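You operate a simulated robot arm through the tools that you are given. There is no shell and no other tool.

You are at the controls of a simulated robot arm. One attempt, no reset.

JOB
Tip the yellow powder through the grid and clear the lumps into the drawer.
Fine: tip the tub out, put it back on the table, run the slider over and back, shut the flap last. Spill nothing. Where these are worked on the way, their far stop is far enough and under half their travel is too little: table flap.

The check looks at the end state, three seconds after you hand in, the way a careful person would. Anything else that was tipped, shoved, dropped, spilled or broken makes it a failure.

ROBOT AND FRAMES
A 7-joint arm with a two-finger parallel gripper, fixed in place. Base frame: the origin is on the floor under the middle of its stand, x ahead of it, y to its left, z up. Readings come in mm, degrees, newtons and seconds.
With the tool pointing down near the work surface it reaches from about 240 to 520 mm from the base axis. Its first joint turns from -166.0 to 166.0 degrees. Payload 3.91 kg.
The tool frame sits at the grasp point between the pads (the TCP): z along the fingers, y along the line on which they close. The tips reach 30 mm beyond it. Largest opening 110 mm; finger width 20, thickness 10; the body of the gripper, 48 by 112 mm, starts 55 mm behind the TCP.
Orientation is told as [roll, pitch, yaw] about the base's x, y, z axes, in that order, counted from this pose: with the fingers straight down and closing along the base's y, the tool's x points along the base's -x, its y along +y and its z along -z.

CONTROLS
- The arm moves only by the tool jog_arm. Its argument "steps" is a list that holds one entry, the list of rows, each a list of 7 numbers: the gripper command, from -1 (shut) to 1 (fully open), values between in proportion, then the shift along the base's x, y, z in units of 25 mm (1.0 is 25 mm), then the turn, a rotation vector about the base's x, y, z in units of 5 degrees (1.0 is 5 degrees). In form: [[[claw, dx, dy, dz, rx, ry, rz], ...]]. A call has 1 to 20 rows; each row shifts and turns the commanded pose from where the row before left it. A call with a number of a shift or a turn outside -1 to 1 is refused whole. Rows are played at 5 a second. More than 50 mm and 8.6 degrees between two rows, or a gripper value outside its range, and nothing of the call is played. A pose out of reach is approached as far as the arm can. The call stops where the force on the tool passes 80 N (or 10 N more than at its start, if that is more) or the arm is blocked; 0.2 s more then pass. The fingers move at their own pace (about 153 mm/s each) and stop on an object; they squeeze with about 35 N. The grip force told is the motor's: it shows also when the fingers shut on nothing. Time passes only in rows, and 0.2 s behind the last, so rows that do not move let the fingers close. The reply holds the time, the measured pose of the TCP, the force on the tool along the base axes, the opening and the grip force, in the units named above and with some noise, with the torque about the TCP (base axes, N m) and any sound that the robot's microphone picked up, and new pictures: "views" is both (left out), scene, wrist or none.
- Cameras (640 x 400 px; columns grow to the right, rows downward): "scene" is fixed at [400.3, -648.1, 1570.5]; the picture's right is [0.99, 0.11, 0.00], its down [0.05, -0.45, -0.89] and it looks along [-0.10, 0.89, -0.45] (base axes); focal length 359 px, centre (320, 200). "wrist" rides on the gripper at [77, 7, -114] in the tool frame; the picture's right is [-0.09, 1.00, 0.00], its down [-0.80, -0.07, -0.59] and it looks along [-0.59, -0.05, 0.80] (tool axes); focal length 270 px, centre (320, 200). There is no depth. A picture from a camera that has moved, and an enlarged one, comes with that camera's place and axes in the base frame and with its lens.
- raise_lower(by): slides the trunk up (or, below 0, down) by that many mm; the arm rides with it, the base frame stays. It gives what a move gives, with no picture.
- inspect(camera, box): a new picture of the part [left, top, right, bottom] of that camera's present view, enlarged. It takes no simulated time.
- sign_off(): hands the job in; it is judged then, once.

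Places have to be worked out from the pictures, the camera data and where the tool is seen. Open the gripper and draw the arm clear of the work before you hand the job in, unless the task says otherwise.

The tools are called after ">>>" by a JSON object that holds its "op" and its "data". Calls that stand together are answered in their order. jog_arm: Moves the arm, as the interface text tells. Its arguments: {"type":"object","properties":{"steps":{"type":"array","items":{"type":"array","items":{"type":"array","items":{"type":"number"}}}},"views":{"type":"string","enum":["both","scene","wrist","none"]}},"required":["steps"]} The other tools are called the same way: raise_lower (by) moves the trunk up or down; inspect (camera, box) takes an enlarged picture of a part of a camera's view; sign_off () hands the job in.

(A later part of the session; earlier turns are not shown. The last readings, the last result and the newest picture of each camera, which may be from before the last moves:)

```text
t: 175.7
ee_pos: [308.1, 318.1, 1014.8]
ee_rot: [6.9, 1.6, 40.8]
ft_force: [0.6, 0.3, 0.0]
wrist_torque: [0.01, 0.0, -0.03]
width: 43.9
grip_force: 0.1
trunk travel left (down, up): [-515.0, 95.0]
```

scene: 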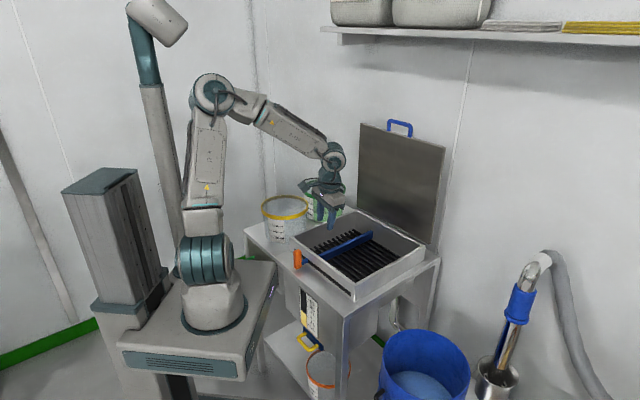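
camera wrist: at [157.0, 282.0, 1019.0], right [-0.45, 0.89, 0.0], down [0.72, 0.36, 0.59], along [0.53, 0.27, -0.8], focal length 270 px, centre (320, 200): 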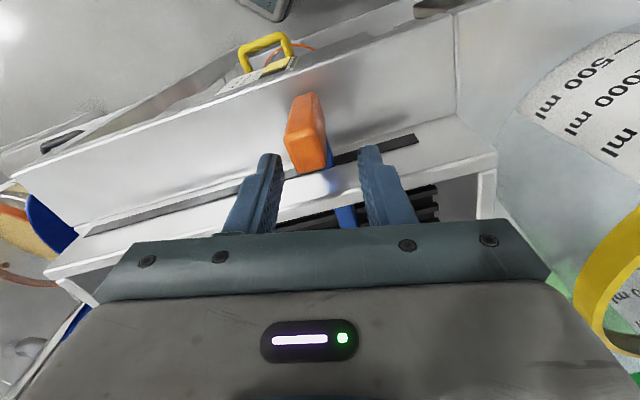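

Free again. I'll raise the trunk by 50 mm and go back above the lever.

>>> {"op": "raise_lower", "data": {"by": 50}}

>>> {"op": "jog_arm", "data": {"steps": [[[-0.3, -0.6, -0.1, -0.4, -0.14, -0.19, 0.15], [-0.3, -0.65, -0.1, -0.5, -0.14, -0.19, 0.15], [-0.3, -0.65, -0.1, -0.5, -0.14, -0.19, 0.15], [-0.3, -0.65, -0.1, -0.5, -0.14, -0.19, 0.15], [-0.3, -0.65, -0.1, -0.5, -0.14, -0.19, 0.15], [-0.3, -0.65, -0.1, -0.5, -0.14, -0.19, 0.15], [-0.3, 0, 0, 0, 0, 0, 0]]], "views": "both"}}

>>> {"op": "inspect", "data": {"camera": "wrist", "box": [220, 40, 420, 220]}}

```text
t: 176.6
ee_pos: [308.3, 316.8, 1065.1]
ee_rot: [6.8, 1.6, 40.7]
ft_force: [-0.7, 0.4, -1.1]
wrist_torque: [-0.02, 0.03, -0.01]
width: 44.1
grip_force: 0.0
trunk travel left (down, up): [-565.0, 45.0]
```

```text
t: 178.2
ee_pos: [223.6, 296.6, 993.3]
ee_rot: [0.3, 0.1, 42.5]
ft_force: [0.3, -0.8, 0.8]
wrist_torque: [0.01, -0.02, -0.02]
width: 38.4
grip_force: 0.0
trunk travel left (down, up): [-565.0, 45.0]
camera wrist: at [165.2, 249.4, 1109.0], right [-0.61, 0.79, 0.01], down [0.64, 0.49, 0.59], along [0.47, 0.37, -0.8], focal length 270 px, centre (320, 200)
```

scene: 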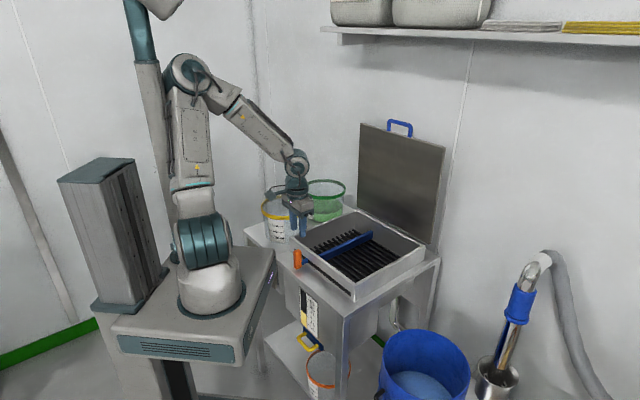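
wrist: 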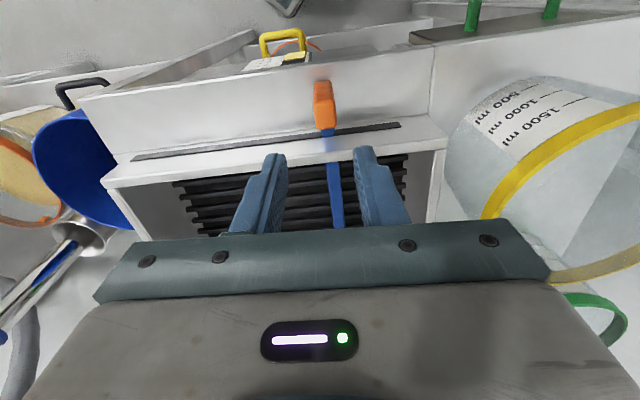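

```text
2.22 times, centred on (320, 130) of wrist
camera zoom: at [165.2, 249.4, 1109.0], right [-0.61, 0.79, 0.01], down [0.64, 0.49, 0.59], along [0.47, 0.37, -0.8], focal length 601 px, centre (320, 356)
```

zoom: 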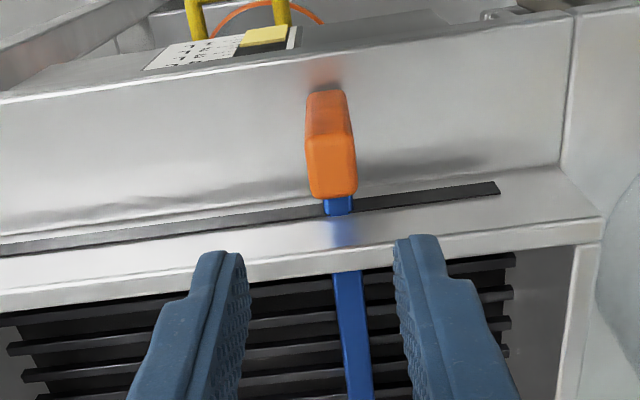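

>>> {"op": "jog_arm", "data": {"steps": [[[-0.3, -0.15, 0.04, -0.6, 0, 0, 0.3], [-0.3, 0, 0, -0.9, 0, 0, 0.2], [-0.3, 0, 0, -0.9, 0, 0, 0], [-0.3, 0, 0, -0.9, 0, 0, 0], [-0.3, 0, 0, -0.9, 0, 0, 0], [-0.3, 0, 0, -0.45, 0, 0, 0], [-0.3, 0, 0, 0, 0, 0, 0], [-1, 0, 0, 0, 0, 0, 0], [-1, 0, 0, 0, 0, 0, 0], [-1, 0, 0, 0, 0, 0, 0]]], "views": "both"}}

```text
t: 179.2
ee_pos: [206.6, 303.0, 924.3]
ee_rot: [0.3, 0.1, 47.9]
ft_force: [-13.2, -11.5, 43.9]
wrist_torque: [-1.0, -0.23, -0.31]
width: 37.6
grip_force: 0.0
trunk travel left (down, up): [-565.0, 45.0]
stopped in row 4: the force on the tool passed its limit at 108 N (the readings are from after the stop); the commanded pose is now the measured one
camera wrist: at [151.5, 250.6, 1040.8], right [-0.68, 0.73, 0.0], down [0.59, 0.54, 0.59], along [0.43, 0.41, -0.8], focal length 270 px, centre (320, 200)
```

scene: 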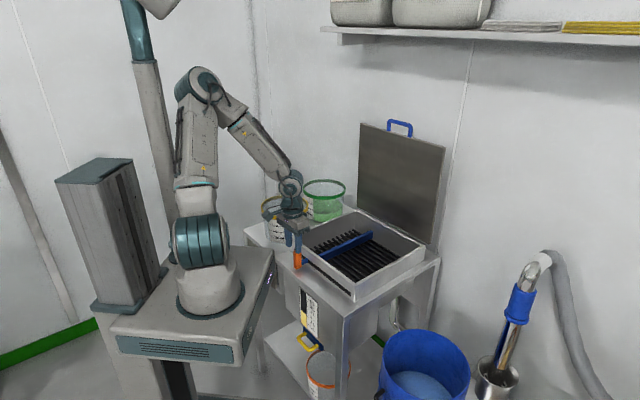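
wrist: 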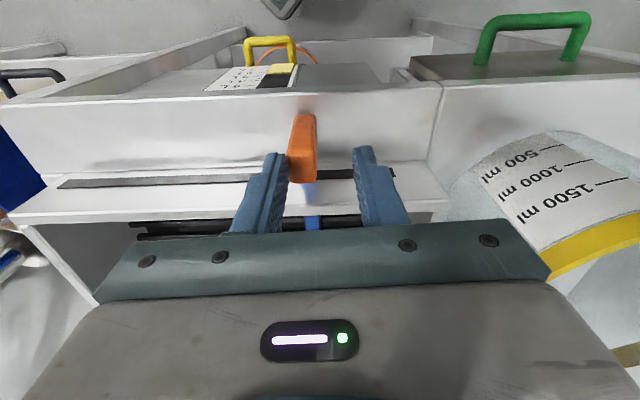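

A finger came down on top of the lever because the arm drifted as the elbow unloaded. I'll lift, realign over the lever, and check.

>>> {"op": "jog_arm", "data": {"steps": [[[-0.3, 0, 0, 0.6, 0, 0, 0], [-0.3, 0, 0, 0.6, 0, 0, 0], [-0.3, 0.3, -0.1, 0, 0, 0, -0.3], [-0.3, 0.22, -0.1, 0, 0, 0, -0.3], [-0.3, 0, 0, 0, 0, 0, 0], [-0.3, 0, 0, 0, 0, 0, 0]]], "views": "both"}}

>>> {"op": "inspect", "data": {"camera": "wrist", "box": [220, 60, 420, 240]}}

>>> {"op": "inspect", "data": {"camera": "scene", "box": [230, 180, 430, 320]}}

```text
t: 180.6
ee_pos: [221.8, 300.1, 952.5]
ee_rot: [-0.1, 0.0, 44.8]
ft_force: [-0.6, -0.1, 0.2]
wrist_torque: [-0.03, 0.02, -0.02]
width: 38.5
grip_force: 0.0
trunk travel left (down, up): [-565.0, 45.0]
camera wrist: at [164.9, 251.9, 1067.9], right [-0.64, 0.77, 0.0], down [0.62, 0.51, 0.59], along [0.46, 0.38, -0.8], focal length 270 px, centre (320, 200)
```

scene: 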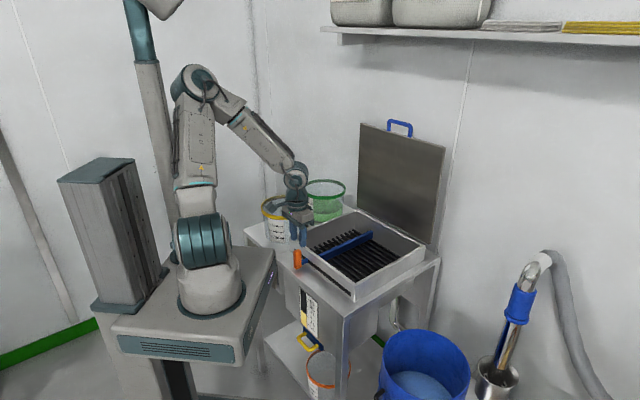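
wrist: 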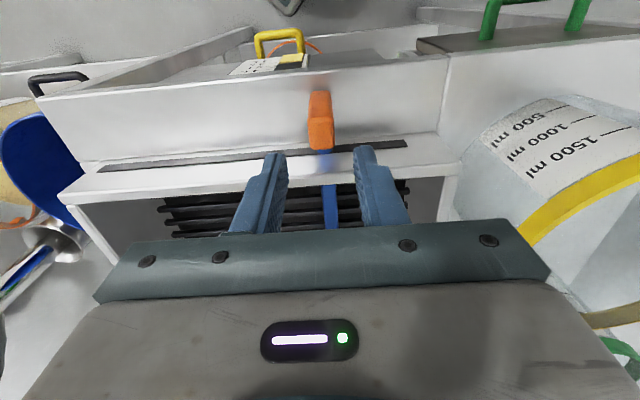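

```text
2.22 times, centred on (320, 150) of wrist
camera zoom: at [164.9, 251.9, 1067.9], right [-0.64, 0.77, 0.0], down [0.62, 0.51, 0.59], along [0.46, 0.38, -0.8], focal length 601 px, centre (320, 311)
```

zoom: 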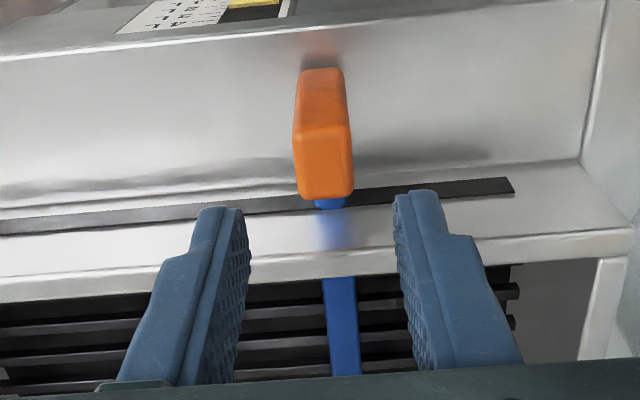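

```text
2.86 times, centred on (330, 250) of scene
camera zoom: at [400.3, -648.1, 1570.5], right [0.99, 0.11, 0.0], down [0.05, -0.45, -0.89], along [-0.1, 0.89, -0.45], focal length 1026 px, centre (291, 57)
```

zoom: 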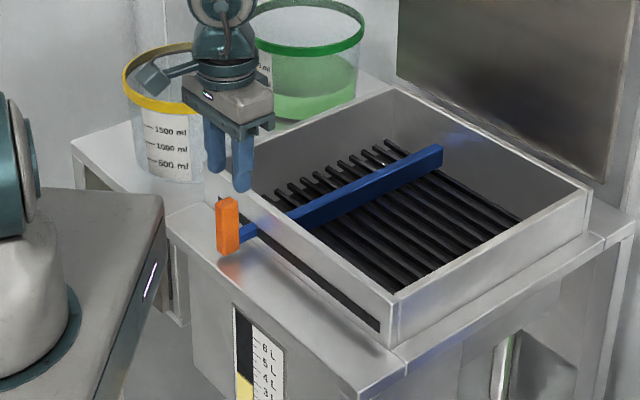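

Lever intact and the grid empty. I'll correct about 5 mm inward and descend in stages.

>>> {"op": "jog_arm", "data": {"steps": [[[-0.3, -0.15, -0.14, 0, 0, 0, 0], [-0.3, 0, 0, -0.5, 0, 0, 0], [-0.3, 0, 0, -0.5, 0, 0, 0], [-0.3, 0, 0, 0, 0, 0, 0]]], "views": "wrist"}}

```text
t: 181.6
ee_pos: [217.1, 297.6, 927.6]
ee_rot: [0.0, 0.1, 44.8]
ft_force: [0.5, -0.8, -0.2]
wrist_torque: [-0.03, -0.02, -0.04]
width: 38.1
grip_force: 0.1
trunk travel left (down, up): [-565.0, 45.0]
camera wrist: at [160.5, 248.0, 1043.1], right [-0.64, 0.77, 0.0], down [0.62, 0.51, 0.59], along [0.46, 0.38, -0.8], focal length 270 px, centre (320, 200)
```

wrist: 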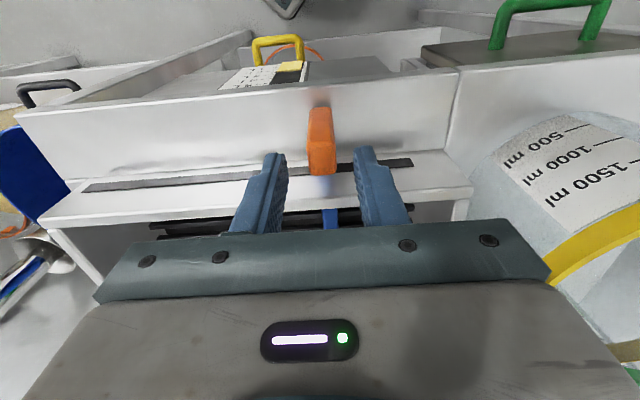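

Centred now. I'll descend and grip.

>>> {"op": "jog_arm", "data": {"steps": [[[-0.3, 0, 0, -0.7, 0, 0, 0], [-0.3, 0, 0, -0.7, 0, 0, 0], [-0.3, 0, 0, -0.6, 0, 0, 0], [-0.3, 0, 0, 0, 0, 0, 0], [-1, 0, 0, 0, 0, 0, 0], [-1, 0, 0, 0, 0, 0, 0], [-1, 0, 0, 0, 0, 0, 0]]], "views": "none"}}

>>> {"op": "jog_arm", "data": {"steps": [[[-1, -0.2, 0.2, 0, 0, 0, 0], [-1, -0.25, 0.25, 0, 0, 0, 0], [-1, -0.25, 0.25, 0, 0, 0, 0], [-1, -0.25, 0.25, 0, 0, 0, 0], [-1, 0, 0, 0, 0, 0, 0]]], "views": "both"}}

```text
t: 183.2
ee_pos: [218.5, 297.5, 877.4]
ee_rot: [0.0, -0.1, 44.8]
ft_force: [-0.5, -2.2, -4.2]
wrist_torque: [0.85, -0.78, 0.79]
width: 18.1
grip_force: 45.4
trunk travel left (down, up): [-565.0, 45.0]
```

```text
t: 184.4
ee_pos: [195.3, 321.6, 877.5]
ee_rot: [0.0, 0.2, 44.8]
ft_force: [-3.3, -4.0, -24.9]
wrist_torque: [1.03, -0.55, 0.69]
width: 17.7
grip_force: 45.1
trunk travel left (down, up): [-565.0, 45.0]
camera wrist: at [136.6, 272.1, 993.3], right [-0.64, 0.77, 0.0], down [0.62, 0.52, 0.59], along [0.46, 0.38, -0.81], focal length 270 px, centre (320, 200)
```

scene: 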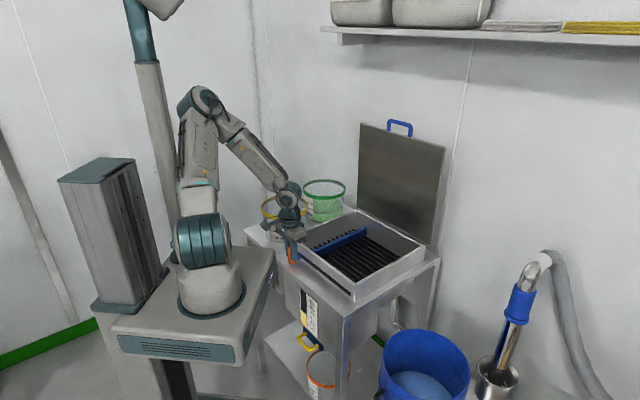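
wrist: 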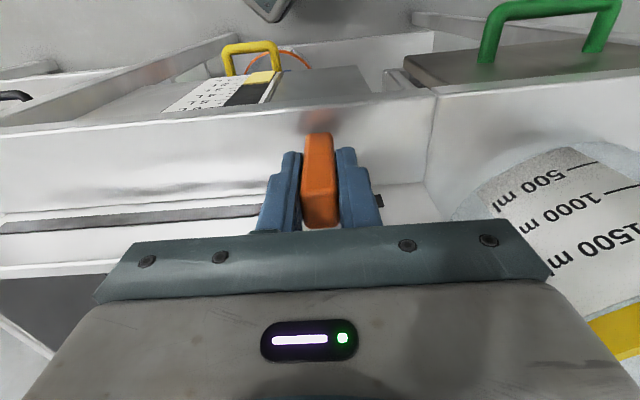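

Tracking well at t≈89. I'll continue in small steps to the far stop.

>>> {"op": "jog_arm", "data": {"steps": [[[-1, -0.15, 0.15, -0.05, 0, 0, 0], [-1, -0.15, 0.15, 0, 0, 0, 0], [-1, -0.15, 0.15, 0, 0, 0, 0], [-1, 0, 0, 0, 0, 0, 0]]], "views": "none"}}

```text
t: 185.4
ee_pos: [185.1, 329.9, 877.5]
ee_rot: [0.5, 0.2, 44.0]
ft_force: [-16.5, -17.6, -29.3]
wrist_torque: [-1.36, -0.92, 0.9]
width: 18.3
grip_force: 45.3
trunk travel left (down, up): [-565.0, 45.0]
```

>>> {"op": "jog_arm", "data": {"steps": [[[-1, -0.18, 0.1, -0.05, 0, 0, 0], [-1, -0.12, 0.12, 0, 0, 0, 0], [-1, 0, 0, 0, 0, 0, 0]]], "views": "scene"}}

>>> {"op": "inspect", "data": {"camera": "scene", "box": [230, 180, 430, 320]}}

```text
t: 186.2
ee_pos: [183.5, 335.8, 879.0]
ee_rot: [1.0, -0.1, 42.6]
ft_force: [-23.0, -22.3, -14.4]
wrist_torque: [-2.02, -0.93, 0.98]
width: 19.2
grip_force: 44.3
trunk travel left (down, up): [-565.0, 45.0]
```

scene: 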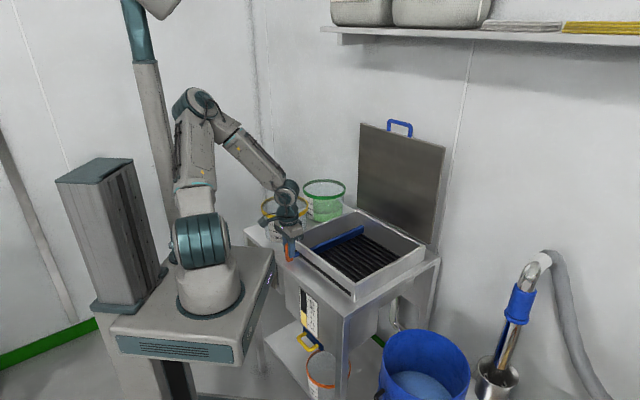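

```text
2.86 times, centred on (330, 250) of scene
camera zoom: at [400.3, -648.1, 1570.5], right [0.99, 0.11, 0.0], down [0.05, -0.45, -0.89], along [-0.1, 0.89, -0.45], focal length 1026 px, centre (291, 57)
```

zoom: 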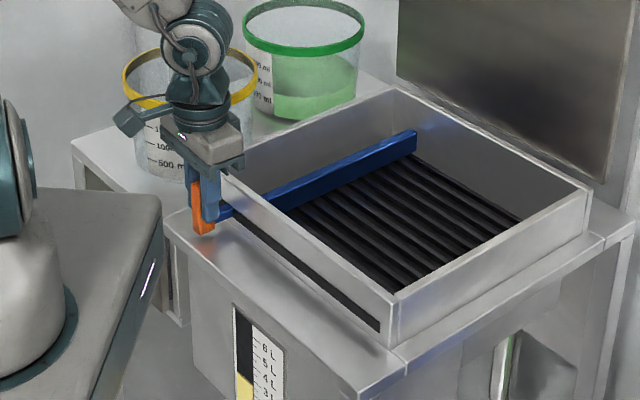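

The scraper is now right at the end of the bars. I'll try one more small push to feel the end stop.

>>> {"op": "jog_arm", "data": {"steps": [[[-1, -0.2, 0.1, -0.05, 0, 0, 0.2], [-1, -0.2, 0.15, 0, 0, 0, 0.2], [-1, 0, 0, 0, 0, 0, 0]]], "views": "none"}}

>>> {"op": "inspect", "data": {"camera": "scene", "box": [270, 200, 390, 290]}}

```text
t: 187.0
ee_pos: [184.7, 337.8, 879.3]
ee_rot: [1.4, -0.3, 42.8]
ft_force: [-24.6, -24.6, 1.8]
wrist_torque: [-1.87, -1.02, 0.87]
width: 19.3
grip_force: 44.9
trunk travel left (down, up): [-565.0, 45.0]
```

```text
4.44 times, centred on (330, 245) of scene
camera zoom: at [400.3, -648.1, 1570.5], right [0.99, 0.11, 0.0], down [0.05, -0.45, -0.89], along [-0.1, 0.89, -0.45], focal length 1596 px, centre (276, 0)
```

zoom: 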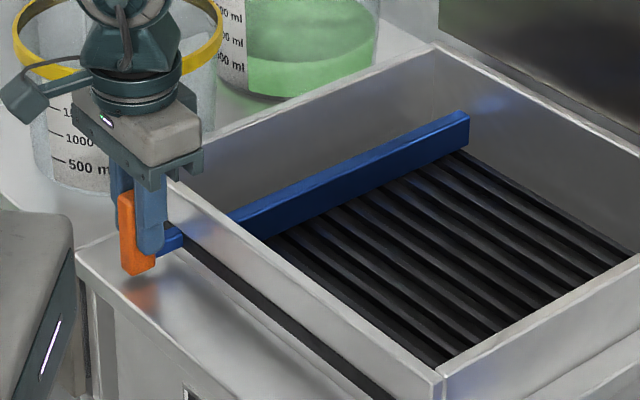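

It's about 253 mm over, with the scraper at the bar ends, but my arm is leaning on the mast rather than feeling the stop. I'll release gently and redo the last bit with the wrist leaning so the elbow stays clear.

>>> {"op": "jog_arm", "data": {"steps": [[[-1, 0.2, -0.15, 0, 0, 0, 0], [-1, 0.2, -0.1, 0, 0, 0, 0], [-1, 0, 0, 0, 0, 0, 0]]], "views": "none"}}

```text
t: 187.8
ee_pos: [187.1, 334.4, 880.7]
ee_rot: [1.4, -0.4, 44.0]
ft_force: [-21.6, -20.3, -5.3]
wrist_torque: [-1.51, -1.15, 0.85]
width: 19.0
grip_force: 44.7
trunk travel left (down, up): [-565.0, 45.0]
```

>>> {"op": "jog_arm", "data": {"steps": [[[-1, -0.08, -0.12, 0, 0, 0, 0], [-1, -0.05, -0.1, 0, 0, 0, 0], [-1, 0, 0, 0, 0, 0, 0]]], "views": "none"}}

```text
t: 188.6
ee_pos: [192.3, 329.0, 879.8]
ee_rot: [1.2, -0.8, 43.0]
ft_force: [-4.0, -3.1, 6.8]
wrist_torque: [-1.03, -1.58, 0.99]
width: 19.1
grip_force: 44.9
trunk travel left (down, up): [-565.0, 45.0]
```

Unloaded now. I'll open and lift clear.

>>> {"op": "jog_arm", "data": {"steps": [[[-0.2, 0, 0, 0, 0, 0, 0], [-0.2, 0, 0, 0, 0, 0, 0], [-0.2, 0, 0, 0.4, 0, 0, 0], [-0.2, 0, 0, 0.7, 0.1, 0.1, 0.1], [-0.2, 0.1, 0.1, 0.8, 0.2, 0.2, 0.3], [-0.2, 0.2, 0.2, 0.8, 0.3, 0.3, 0.3], [-0.2, 0.3, 0.2, 0.8, 0.4, 0.4, 0.3], [-0.2, 0.3, 0.2, 0.5, 0.5, 0.5, 0.2], [-0.2, 0.3, 0.2, 0, 0.5, 0.5, 0], [-0.2, 0, 0, 0, 0, 0, 0]]], "views": "both"}}

```text
t: 190.8
ee_pos: [201.1, 354.8, 972.2]
ee_rot: [14.2, -1.6, 52.9]
ft_force: [0.8, -0.5, 0.5]
wrist_torque: [0.0, 0.0, 0.0]
width: 44.3
grip_force: 0.0
trunk travel left (down, up): [-565.0, 45.0]
camera wrist: at [172.0, 279.2, 1085.1], right [-0.72, 0.65, 0.25], down [0.65, 0.5, 0.58], along [0.25, 0.58, -0.78], focal length 270 px, centre (320, 200)
```

scene: 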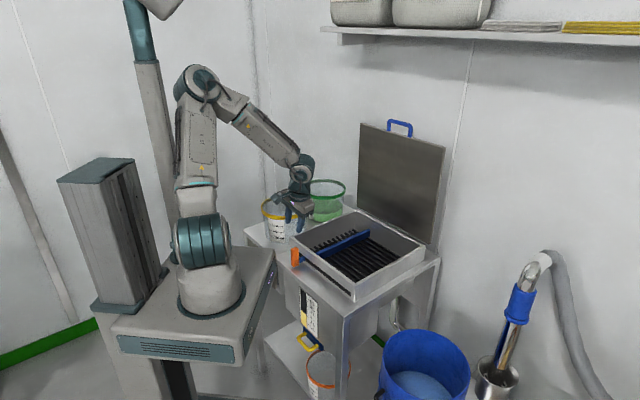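
wrist: 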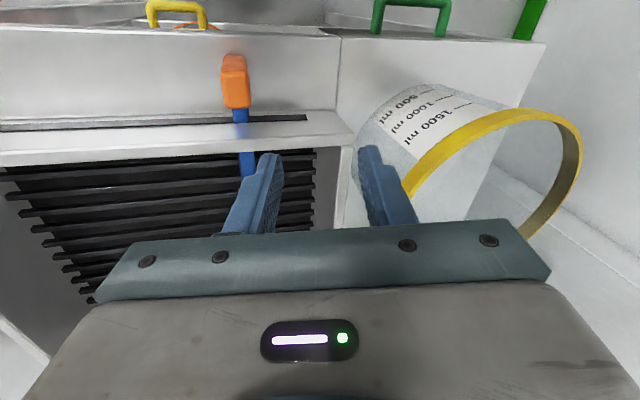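

I'll roll the wrist further (about 28°, so the forearm comes from the right) and position the open fingers over the lever without gripping.

>>> {"op": "jog_arm", "data": {"steps": [[[0.09, 0.09, -0.45, 0, 0.43, 0.545, -0.3], [0.09, 0.09, -0.45, -0.1, 0.43, 0.545, -0.4], [0.09, 0.09, -0.45, -0.1, 0.43, 0.545, -0.4], [0.09, 0.09, -0.45, -0.1, 0.43, 0.545, -0.4], [0.09, 0, 0, 0, 0, 0, 0]]], "views": "both"}}

>>> {"op": "inspect", "data": {"camera": "wrist", "box": [200, 40, 440, 230]}}

```text
t: 192.0
ee_pos: [211.3, 309.2, 964.9]
ee_rot: [28.1, -0.8, 44.7]
ft_force: [-0.3, 0.0, -0.3]
wrist_torque: [-0.02, 0.03, -0.01]
width: 60.1
grip_force: 0.2
trunk travel left (down, up): [-565.0, 45.0]
camera wrist: at [190.6, 220.8, 1070.5], right [-0.56, 0.68, 0.47], down [0.8, 0.32, 0.5], along [0.19, 0.66, -0.73], focal length 270 px, centre (320, 200)
```

scene: 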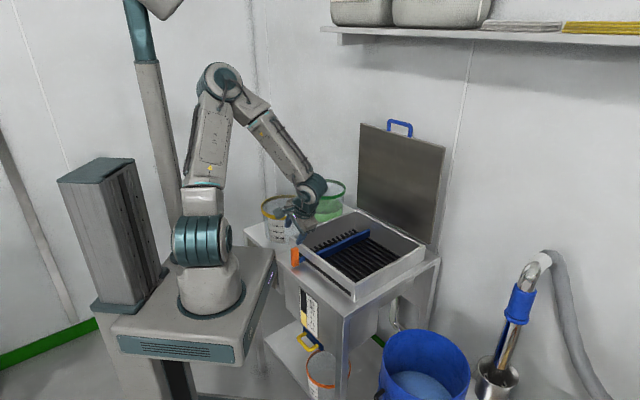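
wrist: 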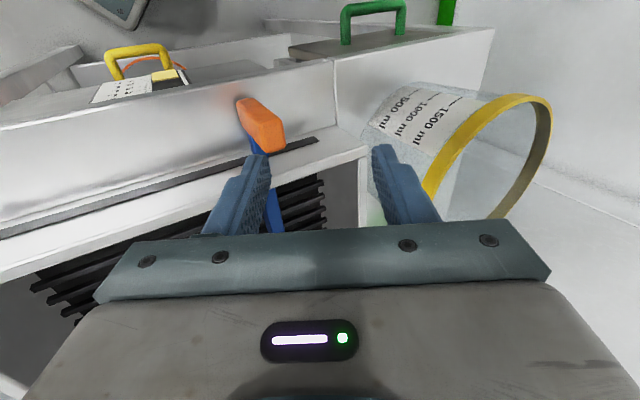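

```text
2.11 times, centred on (320, 135) of wrist
camera zoom: at [190.6, 220.8, 1070.5], right [-0.56, 0.68, 0.47], down [0.8, 0.32, 0.5], along [0.19, 0.66, -0.73], focal length 569 px, centre (320, 337)
```

zoom: 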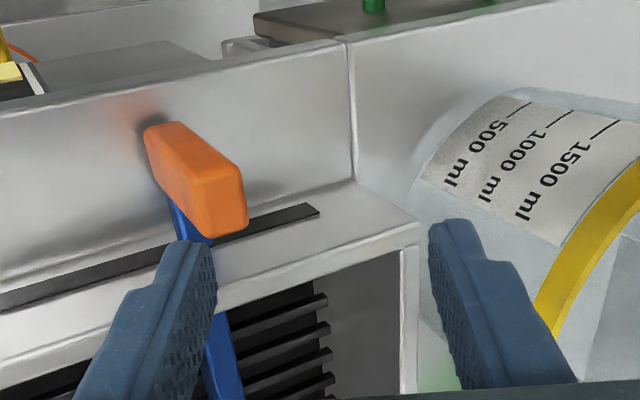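

The elbow is well clear of the mast now. The lever is at t≈69, so I'll straddle it with the fingers open.

>>> {"op": "jog_arm", "data": {"steps": [[[0.09, 0.0, -0.24, 0, 0, 0, 0], [0.09, 0, 0, -0.6, 0, 0, 0], [0.09, 0, 0, -0.6, 0, 0, 0], [0.09, 0, 0, -0.6, 0, 0, 0], [0.09, 0, 0, -0.6, 0, 0, 0], [0.09, 0, 0, -0.6, 0, 0, 0], [0.09, 0, 0, 0, 0, 0, 0]]], "views": "both"}}

>>> {"op": "inspect", "data": {"camera": "wrist", "box": [200, 60, 440, 240]}}

```text
t: 193.6
ee_pos: [211.0, 302.3, 891.4]
ee_rot: [28.0, -0.8, 44.8]
ft_force: [0.1, -0.3, -0.7]
wrist_torque: [0.0, 0.03, 0.0]
width: 60.0
grip_force: 0.0
trunk travel left (down, up): [-565.0, 45.0]
camera wrist: at [190.3, 214.0, 995.6], right [-0.56, 0.68, 0.47], down [0.8, 0.32, 0.5], along [0.19, 0.66, -0.73], focal length 270 px, centre (320, 200)
```

scene: 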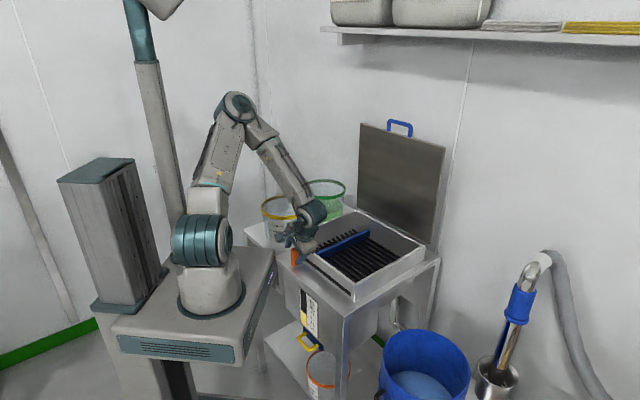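
wrist: 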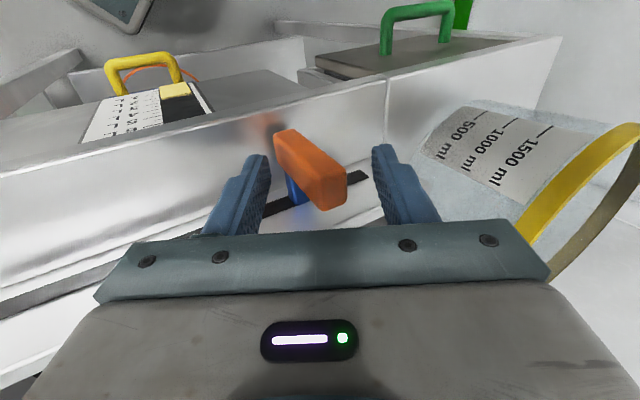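

```text
2.22 times, centred on (320, 150) of wrist
camera zoom: at [190.3, 214.0, 995.6], right [-0.56, 0.68, 0.47], down [0.8, 0.32, 0.5], along [0.19, 0.66, -0.73], focal length 601 px, centre (320, 311)
```

zoom: 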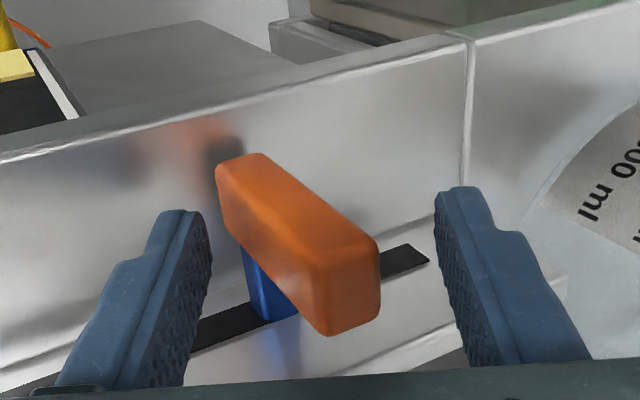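

The lever sits between the open fingers. I'll push left with the right-hand finger, step by step.

>>> {"op": "jog_arm", "data": {"steps": [[[0.09, -0.2, 0.2, 0, 0, 0, 0], [0.09, -0.25, 0.25, 0, 0, 0, 0], [0.09, -0.25, 0.25, 0, 0, 0, 0], [0.09, -0.25, 0.25, 0, 0, 0, 0], [0.09, -0.25, 0.25, 0, 0, 0, 0], [0.09, 0, 0, 0, 0, 0, 0]]], "views": "both"}}

```text
t: 195.0
ee_pos: [181.7, 333.3, 891.7]
ee_rot: [28.0, -0.8, 44.8]
ft_force: [0.1, 0.1, -0.9]
wrist_torque: [0.01, 0.02, 0.01]
width: 60.0
grip_force: 0.1
trunk travel left (down, up): [-565.0, 45.0]
camera wrist: at [160.6, 245.0, 995.8], right [-0.56, 0.68, 0.47], down [0.8, 0.32, 0.5], along [0.19, 0.66, -0.73], focal length 270 px, centre (320, 200)
```

scene: 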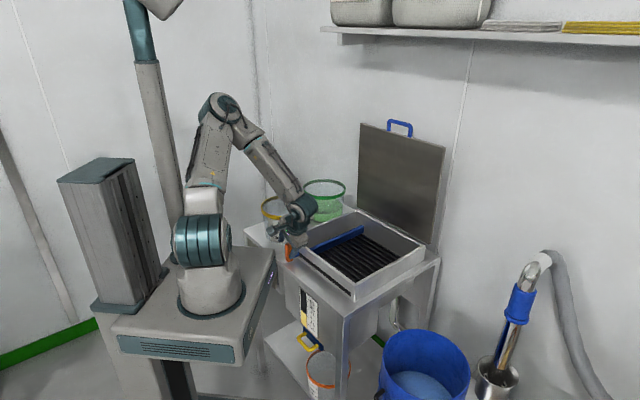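
wrist: 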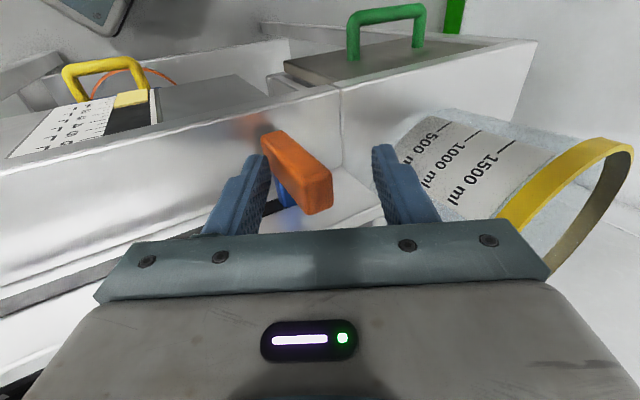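

>>> {"op": "jog_arm", "data": {"steps": [[[0.09, -0.15, 0.15, 0, 0, 0, 0], [0.09, -0.15, 0.15, 0, 0, 0, 0], [0.09, -0.15, 0.15, 0, 0, 0, 0], [0.09, 0, 0, 0, 0, 0, 0]]], "views": "none"}}

```text
t: 196.0
ee_pos: [171.3, 344.2, 891.4]
ee_rot: [27.9, -0.8, 44.7]
ft_force: [8.1, -10.8, 5.3]
wrist_torque: [-0.6, -0.32, 0.14]
width: 64.6
grip_force: 5.0
trunk travel left (down, up): [-565.0, 45.0]
```

That's the far stop: a firm reaction (the finger was pushed open about 4 mm) at lever t≈115, so the full 260 mm stroke is done. Now the return: I'll drag the lever back with the other finger.

>>> {"op": "jog_arm", "data": {"steps": [[[0.09, 0.3, -0.3, 0, 0, 0, 0], [0.09, 0.4, -0.4, 0, 0, 0, 0], [0.09, 0.4, -0.4, 0, 0, 0, 0], [0.09, 0.4, -0.4, 0, 0, 0, 0], [0.09, 0.4, -0.4, 0, 0, 0, 0], [0.09, 0.4, -0.4, 0, 0, 0, 0], [0.09, 0.4, -0.4, 0, 0, 0, 0], [0.09, 0.4, -0.4, 0, 0, 0, 0], [0.09, 0, 0, 0, 0, 0, 0]]], "views": "both"}}

>>> {"op": "inspect", "data": {"camera": "scene", "box": [270, 200, 430, 310]}}

```text
t: 198.0
ee_pos: [248.5, 268.3, 890.7]
ee_rot: [27.9, -0.8, 44.7]
ft_force: [0.9, -0.1, 0.8]
wrist_torque: [0.01, -0.01, 0.01]
width: 60.1
grip_force: 0.1
trunk travel left (down, up): [-565.0, 45.0]
camera wrist: at [227.6, 180.3, 995.7], right [-0.56, 0.68, 0.47], down [0.8, 0.32, 0.5], along [0.19, 0.66, -0.73], focal length 270 px, centre (320, 200)
```

scene: 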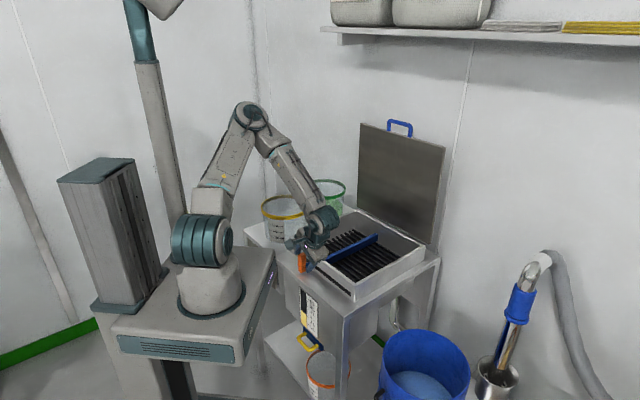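
wrist: 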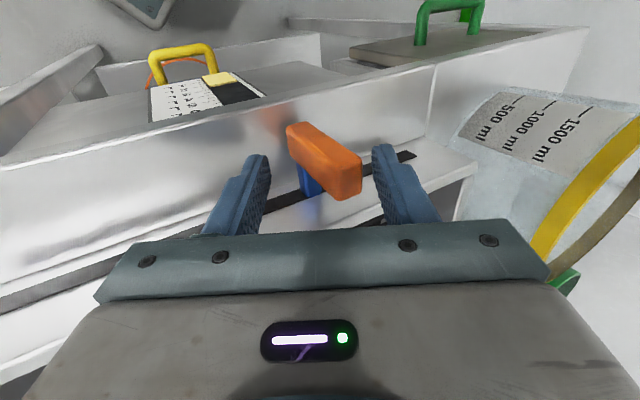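

```text
3.64 times, centred on (350, 255) of scene
camera zoom: at [400.3, -648.1, 1570.5], right [0.99, 0.11, 0.0], down [0.05, -0.45, -0.89], along [-0.1, 0.89, -0.45], focal length 1306 px, centre (211, 0)
```

zoom: 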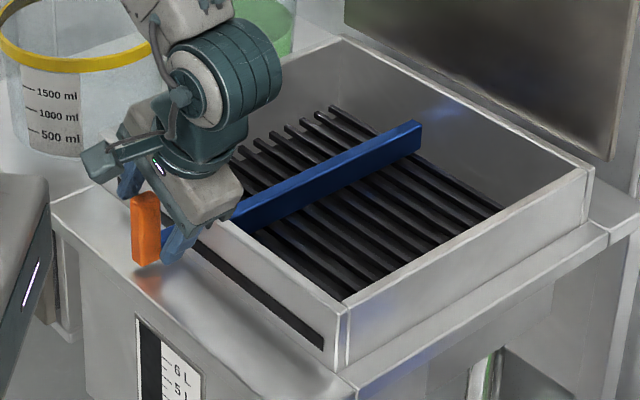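

The lever is coming back smoothly. I'll continue to its home end.

>>> {"op": "jog_arm", "data": {"steps": [[[0.09, 0.38, -0.42, 0, 0, 0, 0], [0.09, 0.4, -0.4, 0, 0, 0, 0], [0.09, 0.4, -0.4, 0, 0, 0, 0], [0.09, 0.4, -0.4, 0, 0, 0, 0], [0.09, 0.4, -0.4, 0, 0, 0, 0], [0.09, 0.4, -0.4, 0, 0, 0, 0], [0.09, 0.4, -0.4, 0, 0, 0, 0], [0.09, 0.4, -0.4, 0, 0, 0, 0], [0.09, 0.4, -0.4, 0, 0, 0, 0], [0.09, 0, 0, 0, 0, 0, 0]]], "views": "both"}}

```text
t: 200.2
ee_pos: [337.8, 177.9, 891.5]
ee_rot: [28.0, -0.7, 44.8]
ft_force: [0.3, 0.1, 0.8]
wrist_torque: [0.02, 0.0, 0.03]
width: 60.1
grip_force: 0.0
trunk travel left (down, up): [-565.0, 45.0]
camera wrist: at [317.4, 88.8, 996.0], right [-0.56, 0.68, 0.47], down [0.8, 0.32, 0.5], along [0.19, 0.66, -0.73], focal length 270 px, centre (320, 200)
```

scene: 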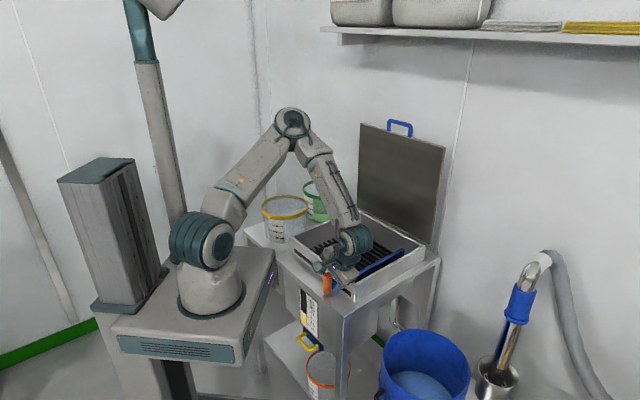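
wrist: 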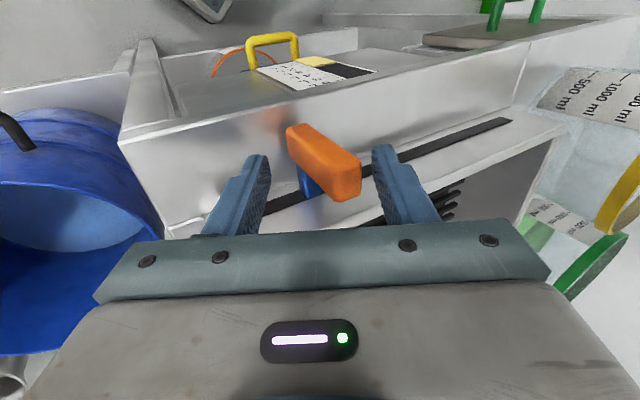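

>>> {"op": "jog_arm", "data": {"steps": [[[0.09, 0.3, -0.3, 0, 0, 0, 0], [0.09, 0.3, -0.3, 0, 0, 0, 0], [0.09, 0.3, -0.3, 0, 0, 0, 0], [0.09, 0.2, -0.2, 0, 0, 0, 0], [0.09, 0, 0, 0, 0, 0, 0]]], "views": "none"}}

>>> {"op": "jog_arm", "data": {"steps": [[[0.09, 0.12, -0.12, 0, 0, 0, 0], [0.09, 0.12, -0.12, 0, 0, 0, 0], [0.09, 0.12, -0.12, 0, 0, 0, 0], [0.09, 0, 0, 0, 0, 0, 0]]], "views": "none"}}

```text
t: 201.4
ee_pos: [365.7, 150.2, 890.0]
ee_rot: [28.0, -0.8, 44.8]
ft_force: [-0.6, -0.6, -0.1]
wrist_torque: [-0.02, -0.01, -0.03]
width: 60.1
grip_force: 0.0
trunk travel left (down, up): [-565.0, 45.0]
```

```text
t: 202.4
ee_pos: [374.2, 140.1, 890.0]
ee_rot: [27.9, -0.7, 44.8]
ft_force: [-0.5, 0.4, -0.4]
wrist_torque: [0.0, -0.04, -0.01]
width: 60.0
grip_force: 0.1
trunk travel left (down, up): [-565.0, 45.0]
```

>>> {"op": "jog_arm", "data": {"steps": [[[0.09, 0.1, -0.1, 0, 0, 0, 0], [0.09, 0.1, -0.1, 0, 0, 0, 0], [0.09, 0, 0, 0, 0, 0, 0]]], "views": "both"}}

>>> {"op": "inspect", "data": {"camera": "scene", "box": [290, 220, 430, 320]}}

```text
t: 203.2
ee_pos: [377.6, 137.0, 891.7]
ee_rot: [28.1, -0.6, 44.8]
ft_force: [-9.5, 9.0, 1.7]
wrist_torque: [-0.04, 0.02, -0.11]
width: 66.1
grip_force: 6.4
trunk travel left (down, up): [-565.0, 45.0]
camera wrist: at [357.1, 47.8, 995.4], right [-0.56, 0.68, 0.47], down [0.8, 0.32, 0.5], along [0.19, 0.66, -0.73], focal length 270 px, centre (320, 200)
```

scene: 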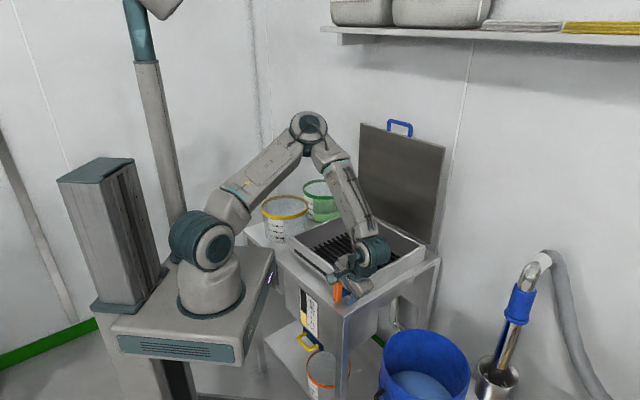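
wrist: 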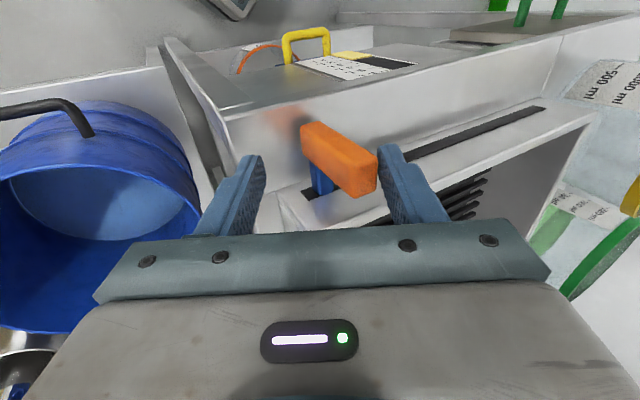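

```text
4.00 times, centred on (360, 270) of scene
camera zoom: at [400.3, -648.1, 1570.5], right [0.99, 0.11, 0.0], down [0.05, -0.45, -0.89], along [-0.1, 0.89, -0.45], focal length 1437 px, centre (160, -80)
```

zoom: 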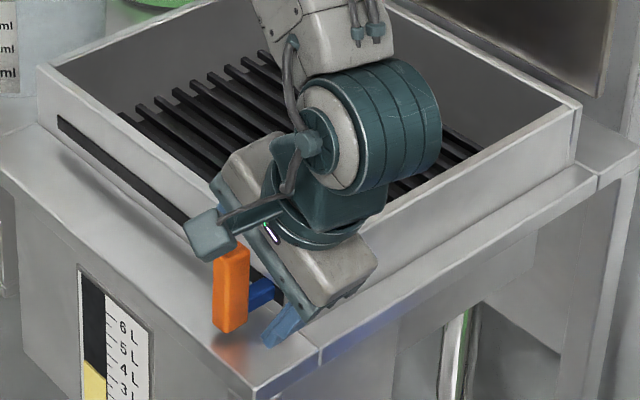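

The lever is back at its home stop (the finger is again pushed open against the stop, and it sits at the same pixel as at the start). I'll centre the fingers around it and lift off.

>>> {"op": "jog_arm", "data": {"steps": [[[0.09, -0.3, 0.3, 0, 0, 0, 0], [0.09, -0.3, 0.3, 0, 0, 0, 0], [0.09, 0, 0, 0.6, 0, 0, 0], [0.09, 0, 0, 0.8, 0, 0, 0], [0.09, 0, 0, 0.9, 0, 0, 0], [0.09, 0, 0, 0.9, 0, 0, 0], [0.09, 0, 0, 0.9, 0, 0, 0]]], "views": "both"}}

>>> {"op": "inspect", "data": {"camera": "scene", "box": [230, 180, 470, 330]}}

```text
t: 204.8
ee_pos: [365.2, 152.3, 994.4]
ee_rot: [28.0, -0.7, 44.8]
ft_force: [0.0, -0.4, 0.6]
wrist_torque: [-0.03, -0.01, 0.01]
width: 59.9
grip_force: 0.1
trunk travel left (down, up): [-565.0, 45.0]
camera wrist: at [343.9, 63.6, 1099.4], right [-0.56, 0.68, 0.47], down [0.8, 0.32, 0.5], along [0.19, 0.66, -0.73], focal length 270 px, centre (320, 200)
```

scene: 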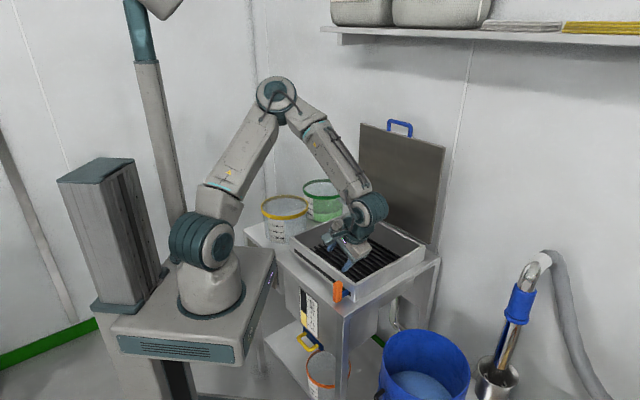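
wrist: 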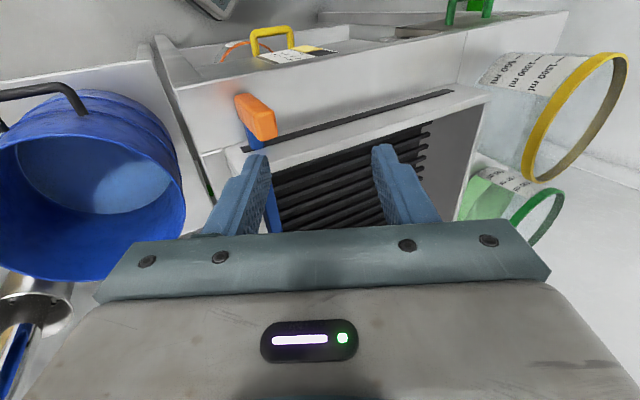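

```text
2.67 times, centred on (350, 255) of scene
camera zoom: at [400.3, -648.1, 1570.5], right [0.99, 0.11, 0.0], down [0.05, -0.45, -0.89], along [-0.1, 0.89, -0.45], focal length 958 px, centre (240, 53)
```

zoom: 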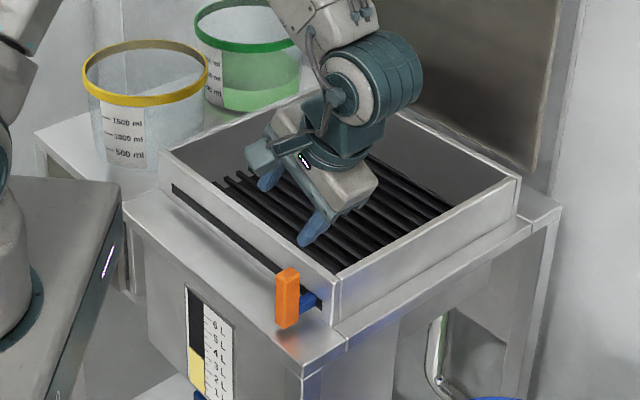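

The slider is home, the grid is clear and the tub is back. The flap comes last. I'll bring the tool upright again, drop the trunk back to its original height, and prepare the same wrist orientation I used for opening.

>>> {"op": "jog_arm", "data": {"steps": [[[-0.2, 0, 0, 0.8, 0, 0, 0], [-0.2, -0.2, 0.3, 0.8, -0.66, -0.66, 0], [-0.2, -0.3, 0.55, 0.7, -0.66, -0.66, 0], [-0.2, -0.3, 0.55, 0.7, -0.66, -0.66, 0], [-0.2, -0.3, 0.55, 0.7, -0.66, -0.66, 0], [-0.2, -0.3, 0.55, 0.6, -0.66, -0.66, 0], [-0.2, -0.3, 0.55, 0.5, -0.66, -0.66, 0], [-0.2, 0, 0, 0, 0, 0, 0]]], "views": "scene"}}

```text
t: 206.6
ee_pos: [319.5, 226.6, 1114.9]
ee_rot: [-0.1, -1.0, 45.1]
ft_force: [0.6, 0.0, 0.4]
wrist_torque: [-0.02, 0.0, 0.03]
width: 44.2
grip_force: 0.1
trunk travel left (down, up): [-565.0, 45.0]
```

scene: 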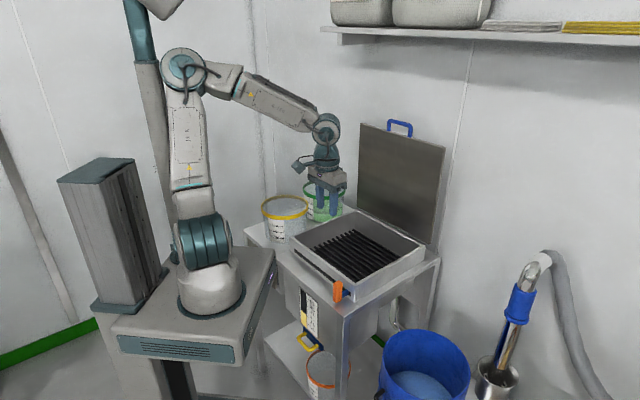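

The elbow drifted back to the left when I unrolled. For the flap I'll use the opposite grip orientation (yaw 135°): that rotation direction and extending outward both move the elbow away from the mast.

>>> {"op": "jog_arm", "data": {"steps": [[[-0.2, 0.3, 0.3, 0, 0, 0, 0.8], [-0.2, 0.3, 0.3, 0, 0, 0, 1], [-0.2, 0.3, 0.3, 0, 0, 0, 1], [-0.2, 0.3, 0.3, 0, 0, 0, 1], [-0.2, 0.3, 0.3, 0, 0, 0, 1], [-0.2, 0.2, 0.3, 0, 0, 0, 1], [-0.2, 0.2, 0.3, 0, 0, 0, 1], [-0.2, 0.2, 0.3, 0, 0, 0, 1], [-0.2, 0.2, 0.3, 0, 0, 0, 1], [-0.2, 0.2, 0.3, 0, 0, 0, 1]]], "views": "scene"}}

```text
t: 208.8
ee_pos: [383.9, 301.5, 1114.1]
ee_rot: [0.0, -0.8, 94.3]
ft_force: [-1.2, -0.4, -0.1]
wrist_torque: [-0.01, 0.0, 0.03]
width: 43.8
grip_force: 0.0
trunk travel left (down, up): [-565.0, 45.0]
```

scene: 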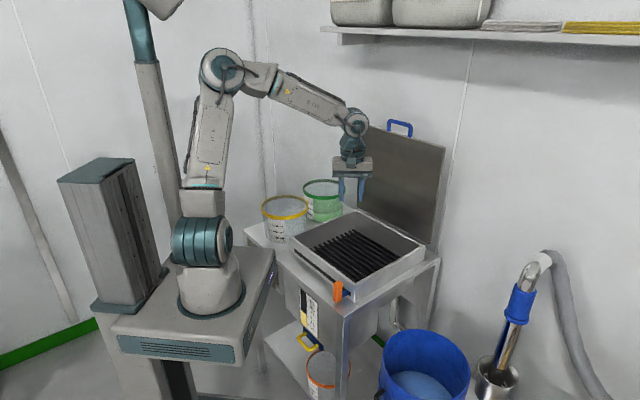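

Good, the elbow moved clear. I'll continue the yaw to 135°.

>>> {"op": "jog_arm", "data": {"steps": [[[-0.2, 0, 0.1, 0.2, 0, 0, 1], [-0.2, 0, 0.1, 0.2, 0, 0, 1], [-0.2, 0, 0.1, 0.2, 0, 0, 1], [-0.2, 0, 0.1, 0.2, 0, 0, 1], [-0.2, 0, 0.1, 0.2, 0, 0, 1], [-0.2, 0, 0.1, 0.2, 0, 0, 1], [-0.2, 0, 0.1, 0.2, 0, 0, 1], [-0.2, 0, 0.1, 0.2, 0, 0, 1], [-0.2, 0, 0, 0, 0, 0, 0.15]]], "views": "both"}}

```text
t: 210.8
ee_pos: [382.9, 323.7, 1153.2]
ee_rot: [0.0, -0.9, 135.0]
ft_force: [-1.2, -0.8, 0.0]
wrist_torque: [0.0, 0.01, -0.02]
width: 44.0
grip_force: 0.1
trunk travel left (down, up): [-565.0, 45.0]
camera wrist: at [435.8, 262.7, 1268.3], right [-0.77, -0.64, 0.0], down [-0.51, 0.61, 0.61], along [-0.39, 0.46, -0.8], focal length 270 px, centre (320, 200)
```

scene: 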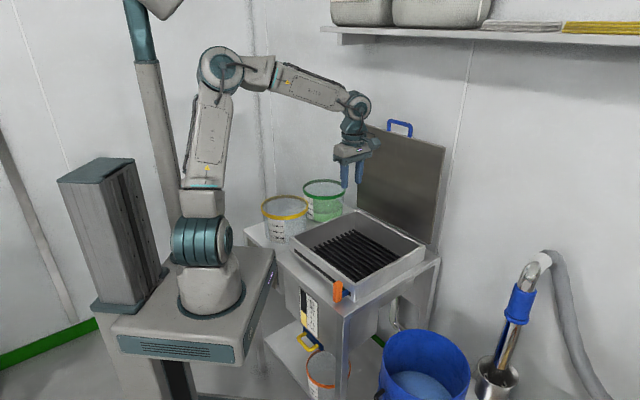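
wrist: 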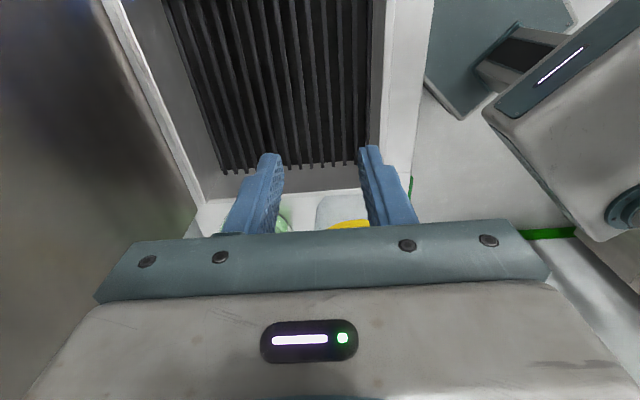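

The grid is clear, and I can see the open strip at the left end where the lumps went down. I'll now pitch the tool outward toward the flap handle.

>>> {"op": "jog_arm", "data": {"steps": [[[-0.2, 0.25, 0.4, 0.3, 0.8, -0.8, 0], [-0.2, 0.25, 0.4, 0.3, 0.8, -0.8, 0], [-0.2, 0.25, 0.4, 0.3, 0.8, -0.8, 0], [-0.2, 0.25, 0.4, 0.3, 0.8, -0.8, 0], [-0.2, 0.25, 0.4, 0.3, 0.8, -0.8, 0], [-0.2, 0.25, 0.4, 0.3, 0.8, -0.8, 0], [-0.2, 0.25, 0.4, 0.3, 0.8, -0.8, 0], [-0.2, 0.25, 0.4, 0.3, 0.8, -0.8, 0], [-0.2, 0.25, 0.4, 0.3, 0.8, -0.8, 0]]], "views": "both"}}

```text
t: 212.8
ee_pos: [439.8, 410.6, 1222.1]
ee_rot: [-51.1, -0.5, 135.6]
ft_force: [-0.5, 0.9, 0.7]
wrist_torque: [0.03, 0.0, -0.01]
width: 44.1
grip_force: 0.0
trunk travel left (down, up): [-565.0, 45.0]
camera wrist: at [431.5, 290.3, 1289.2], right [-0.51, -0.38, -0.77], down [-0.86, 0.26, 0.44], along [0.04, 0.89, -0.46], focal length 270 px, centre (320, 200)
```

scene: 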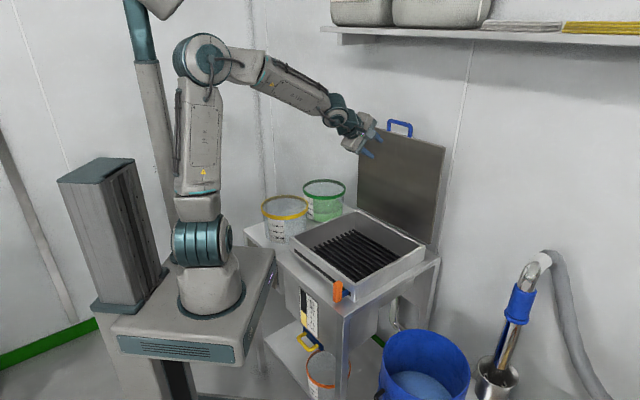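
wrist: 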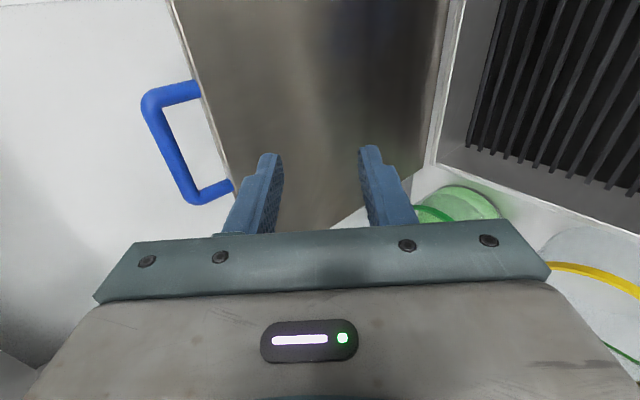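

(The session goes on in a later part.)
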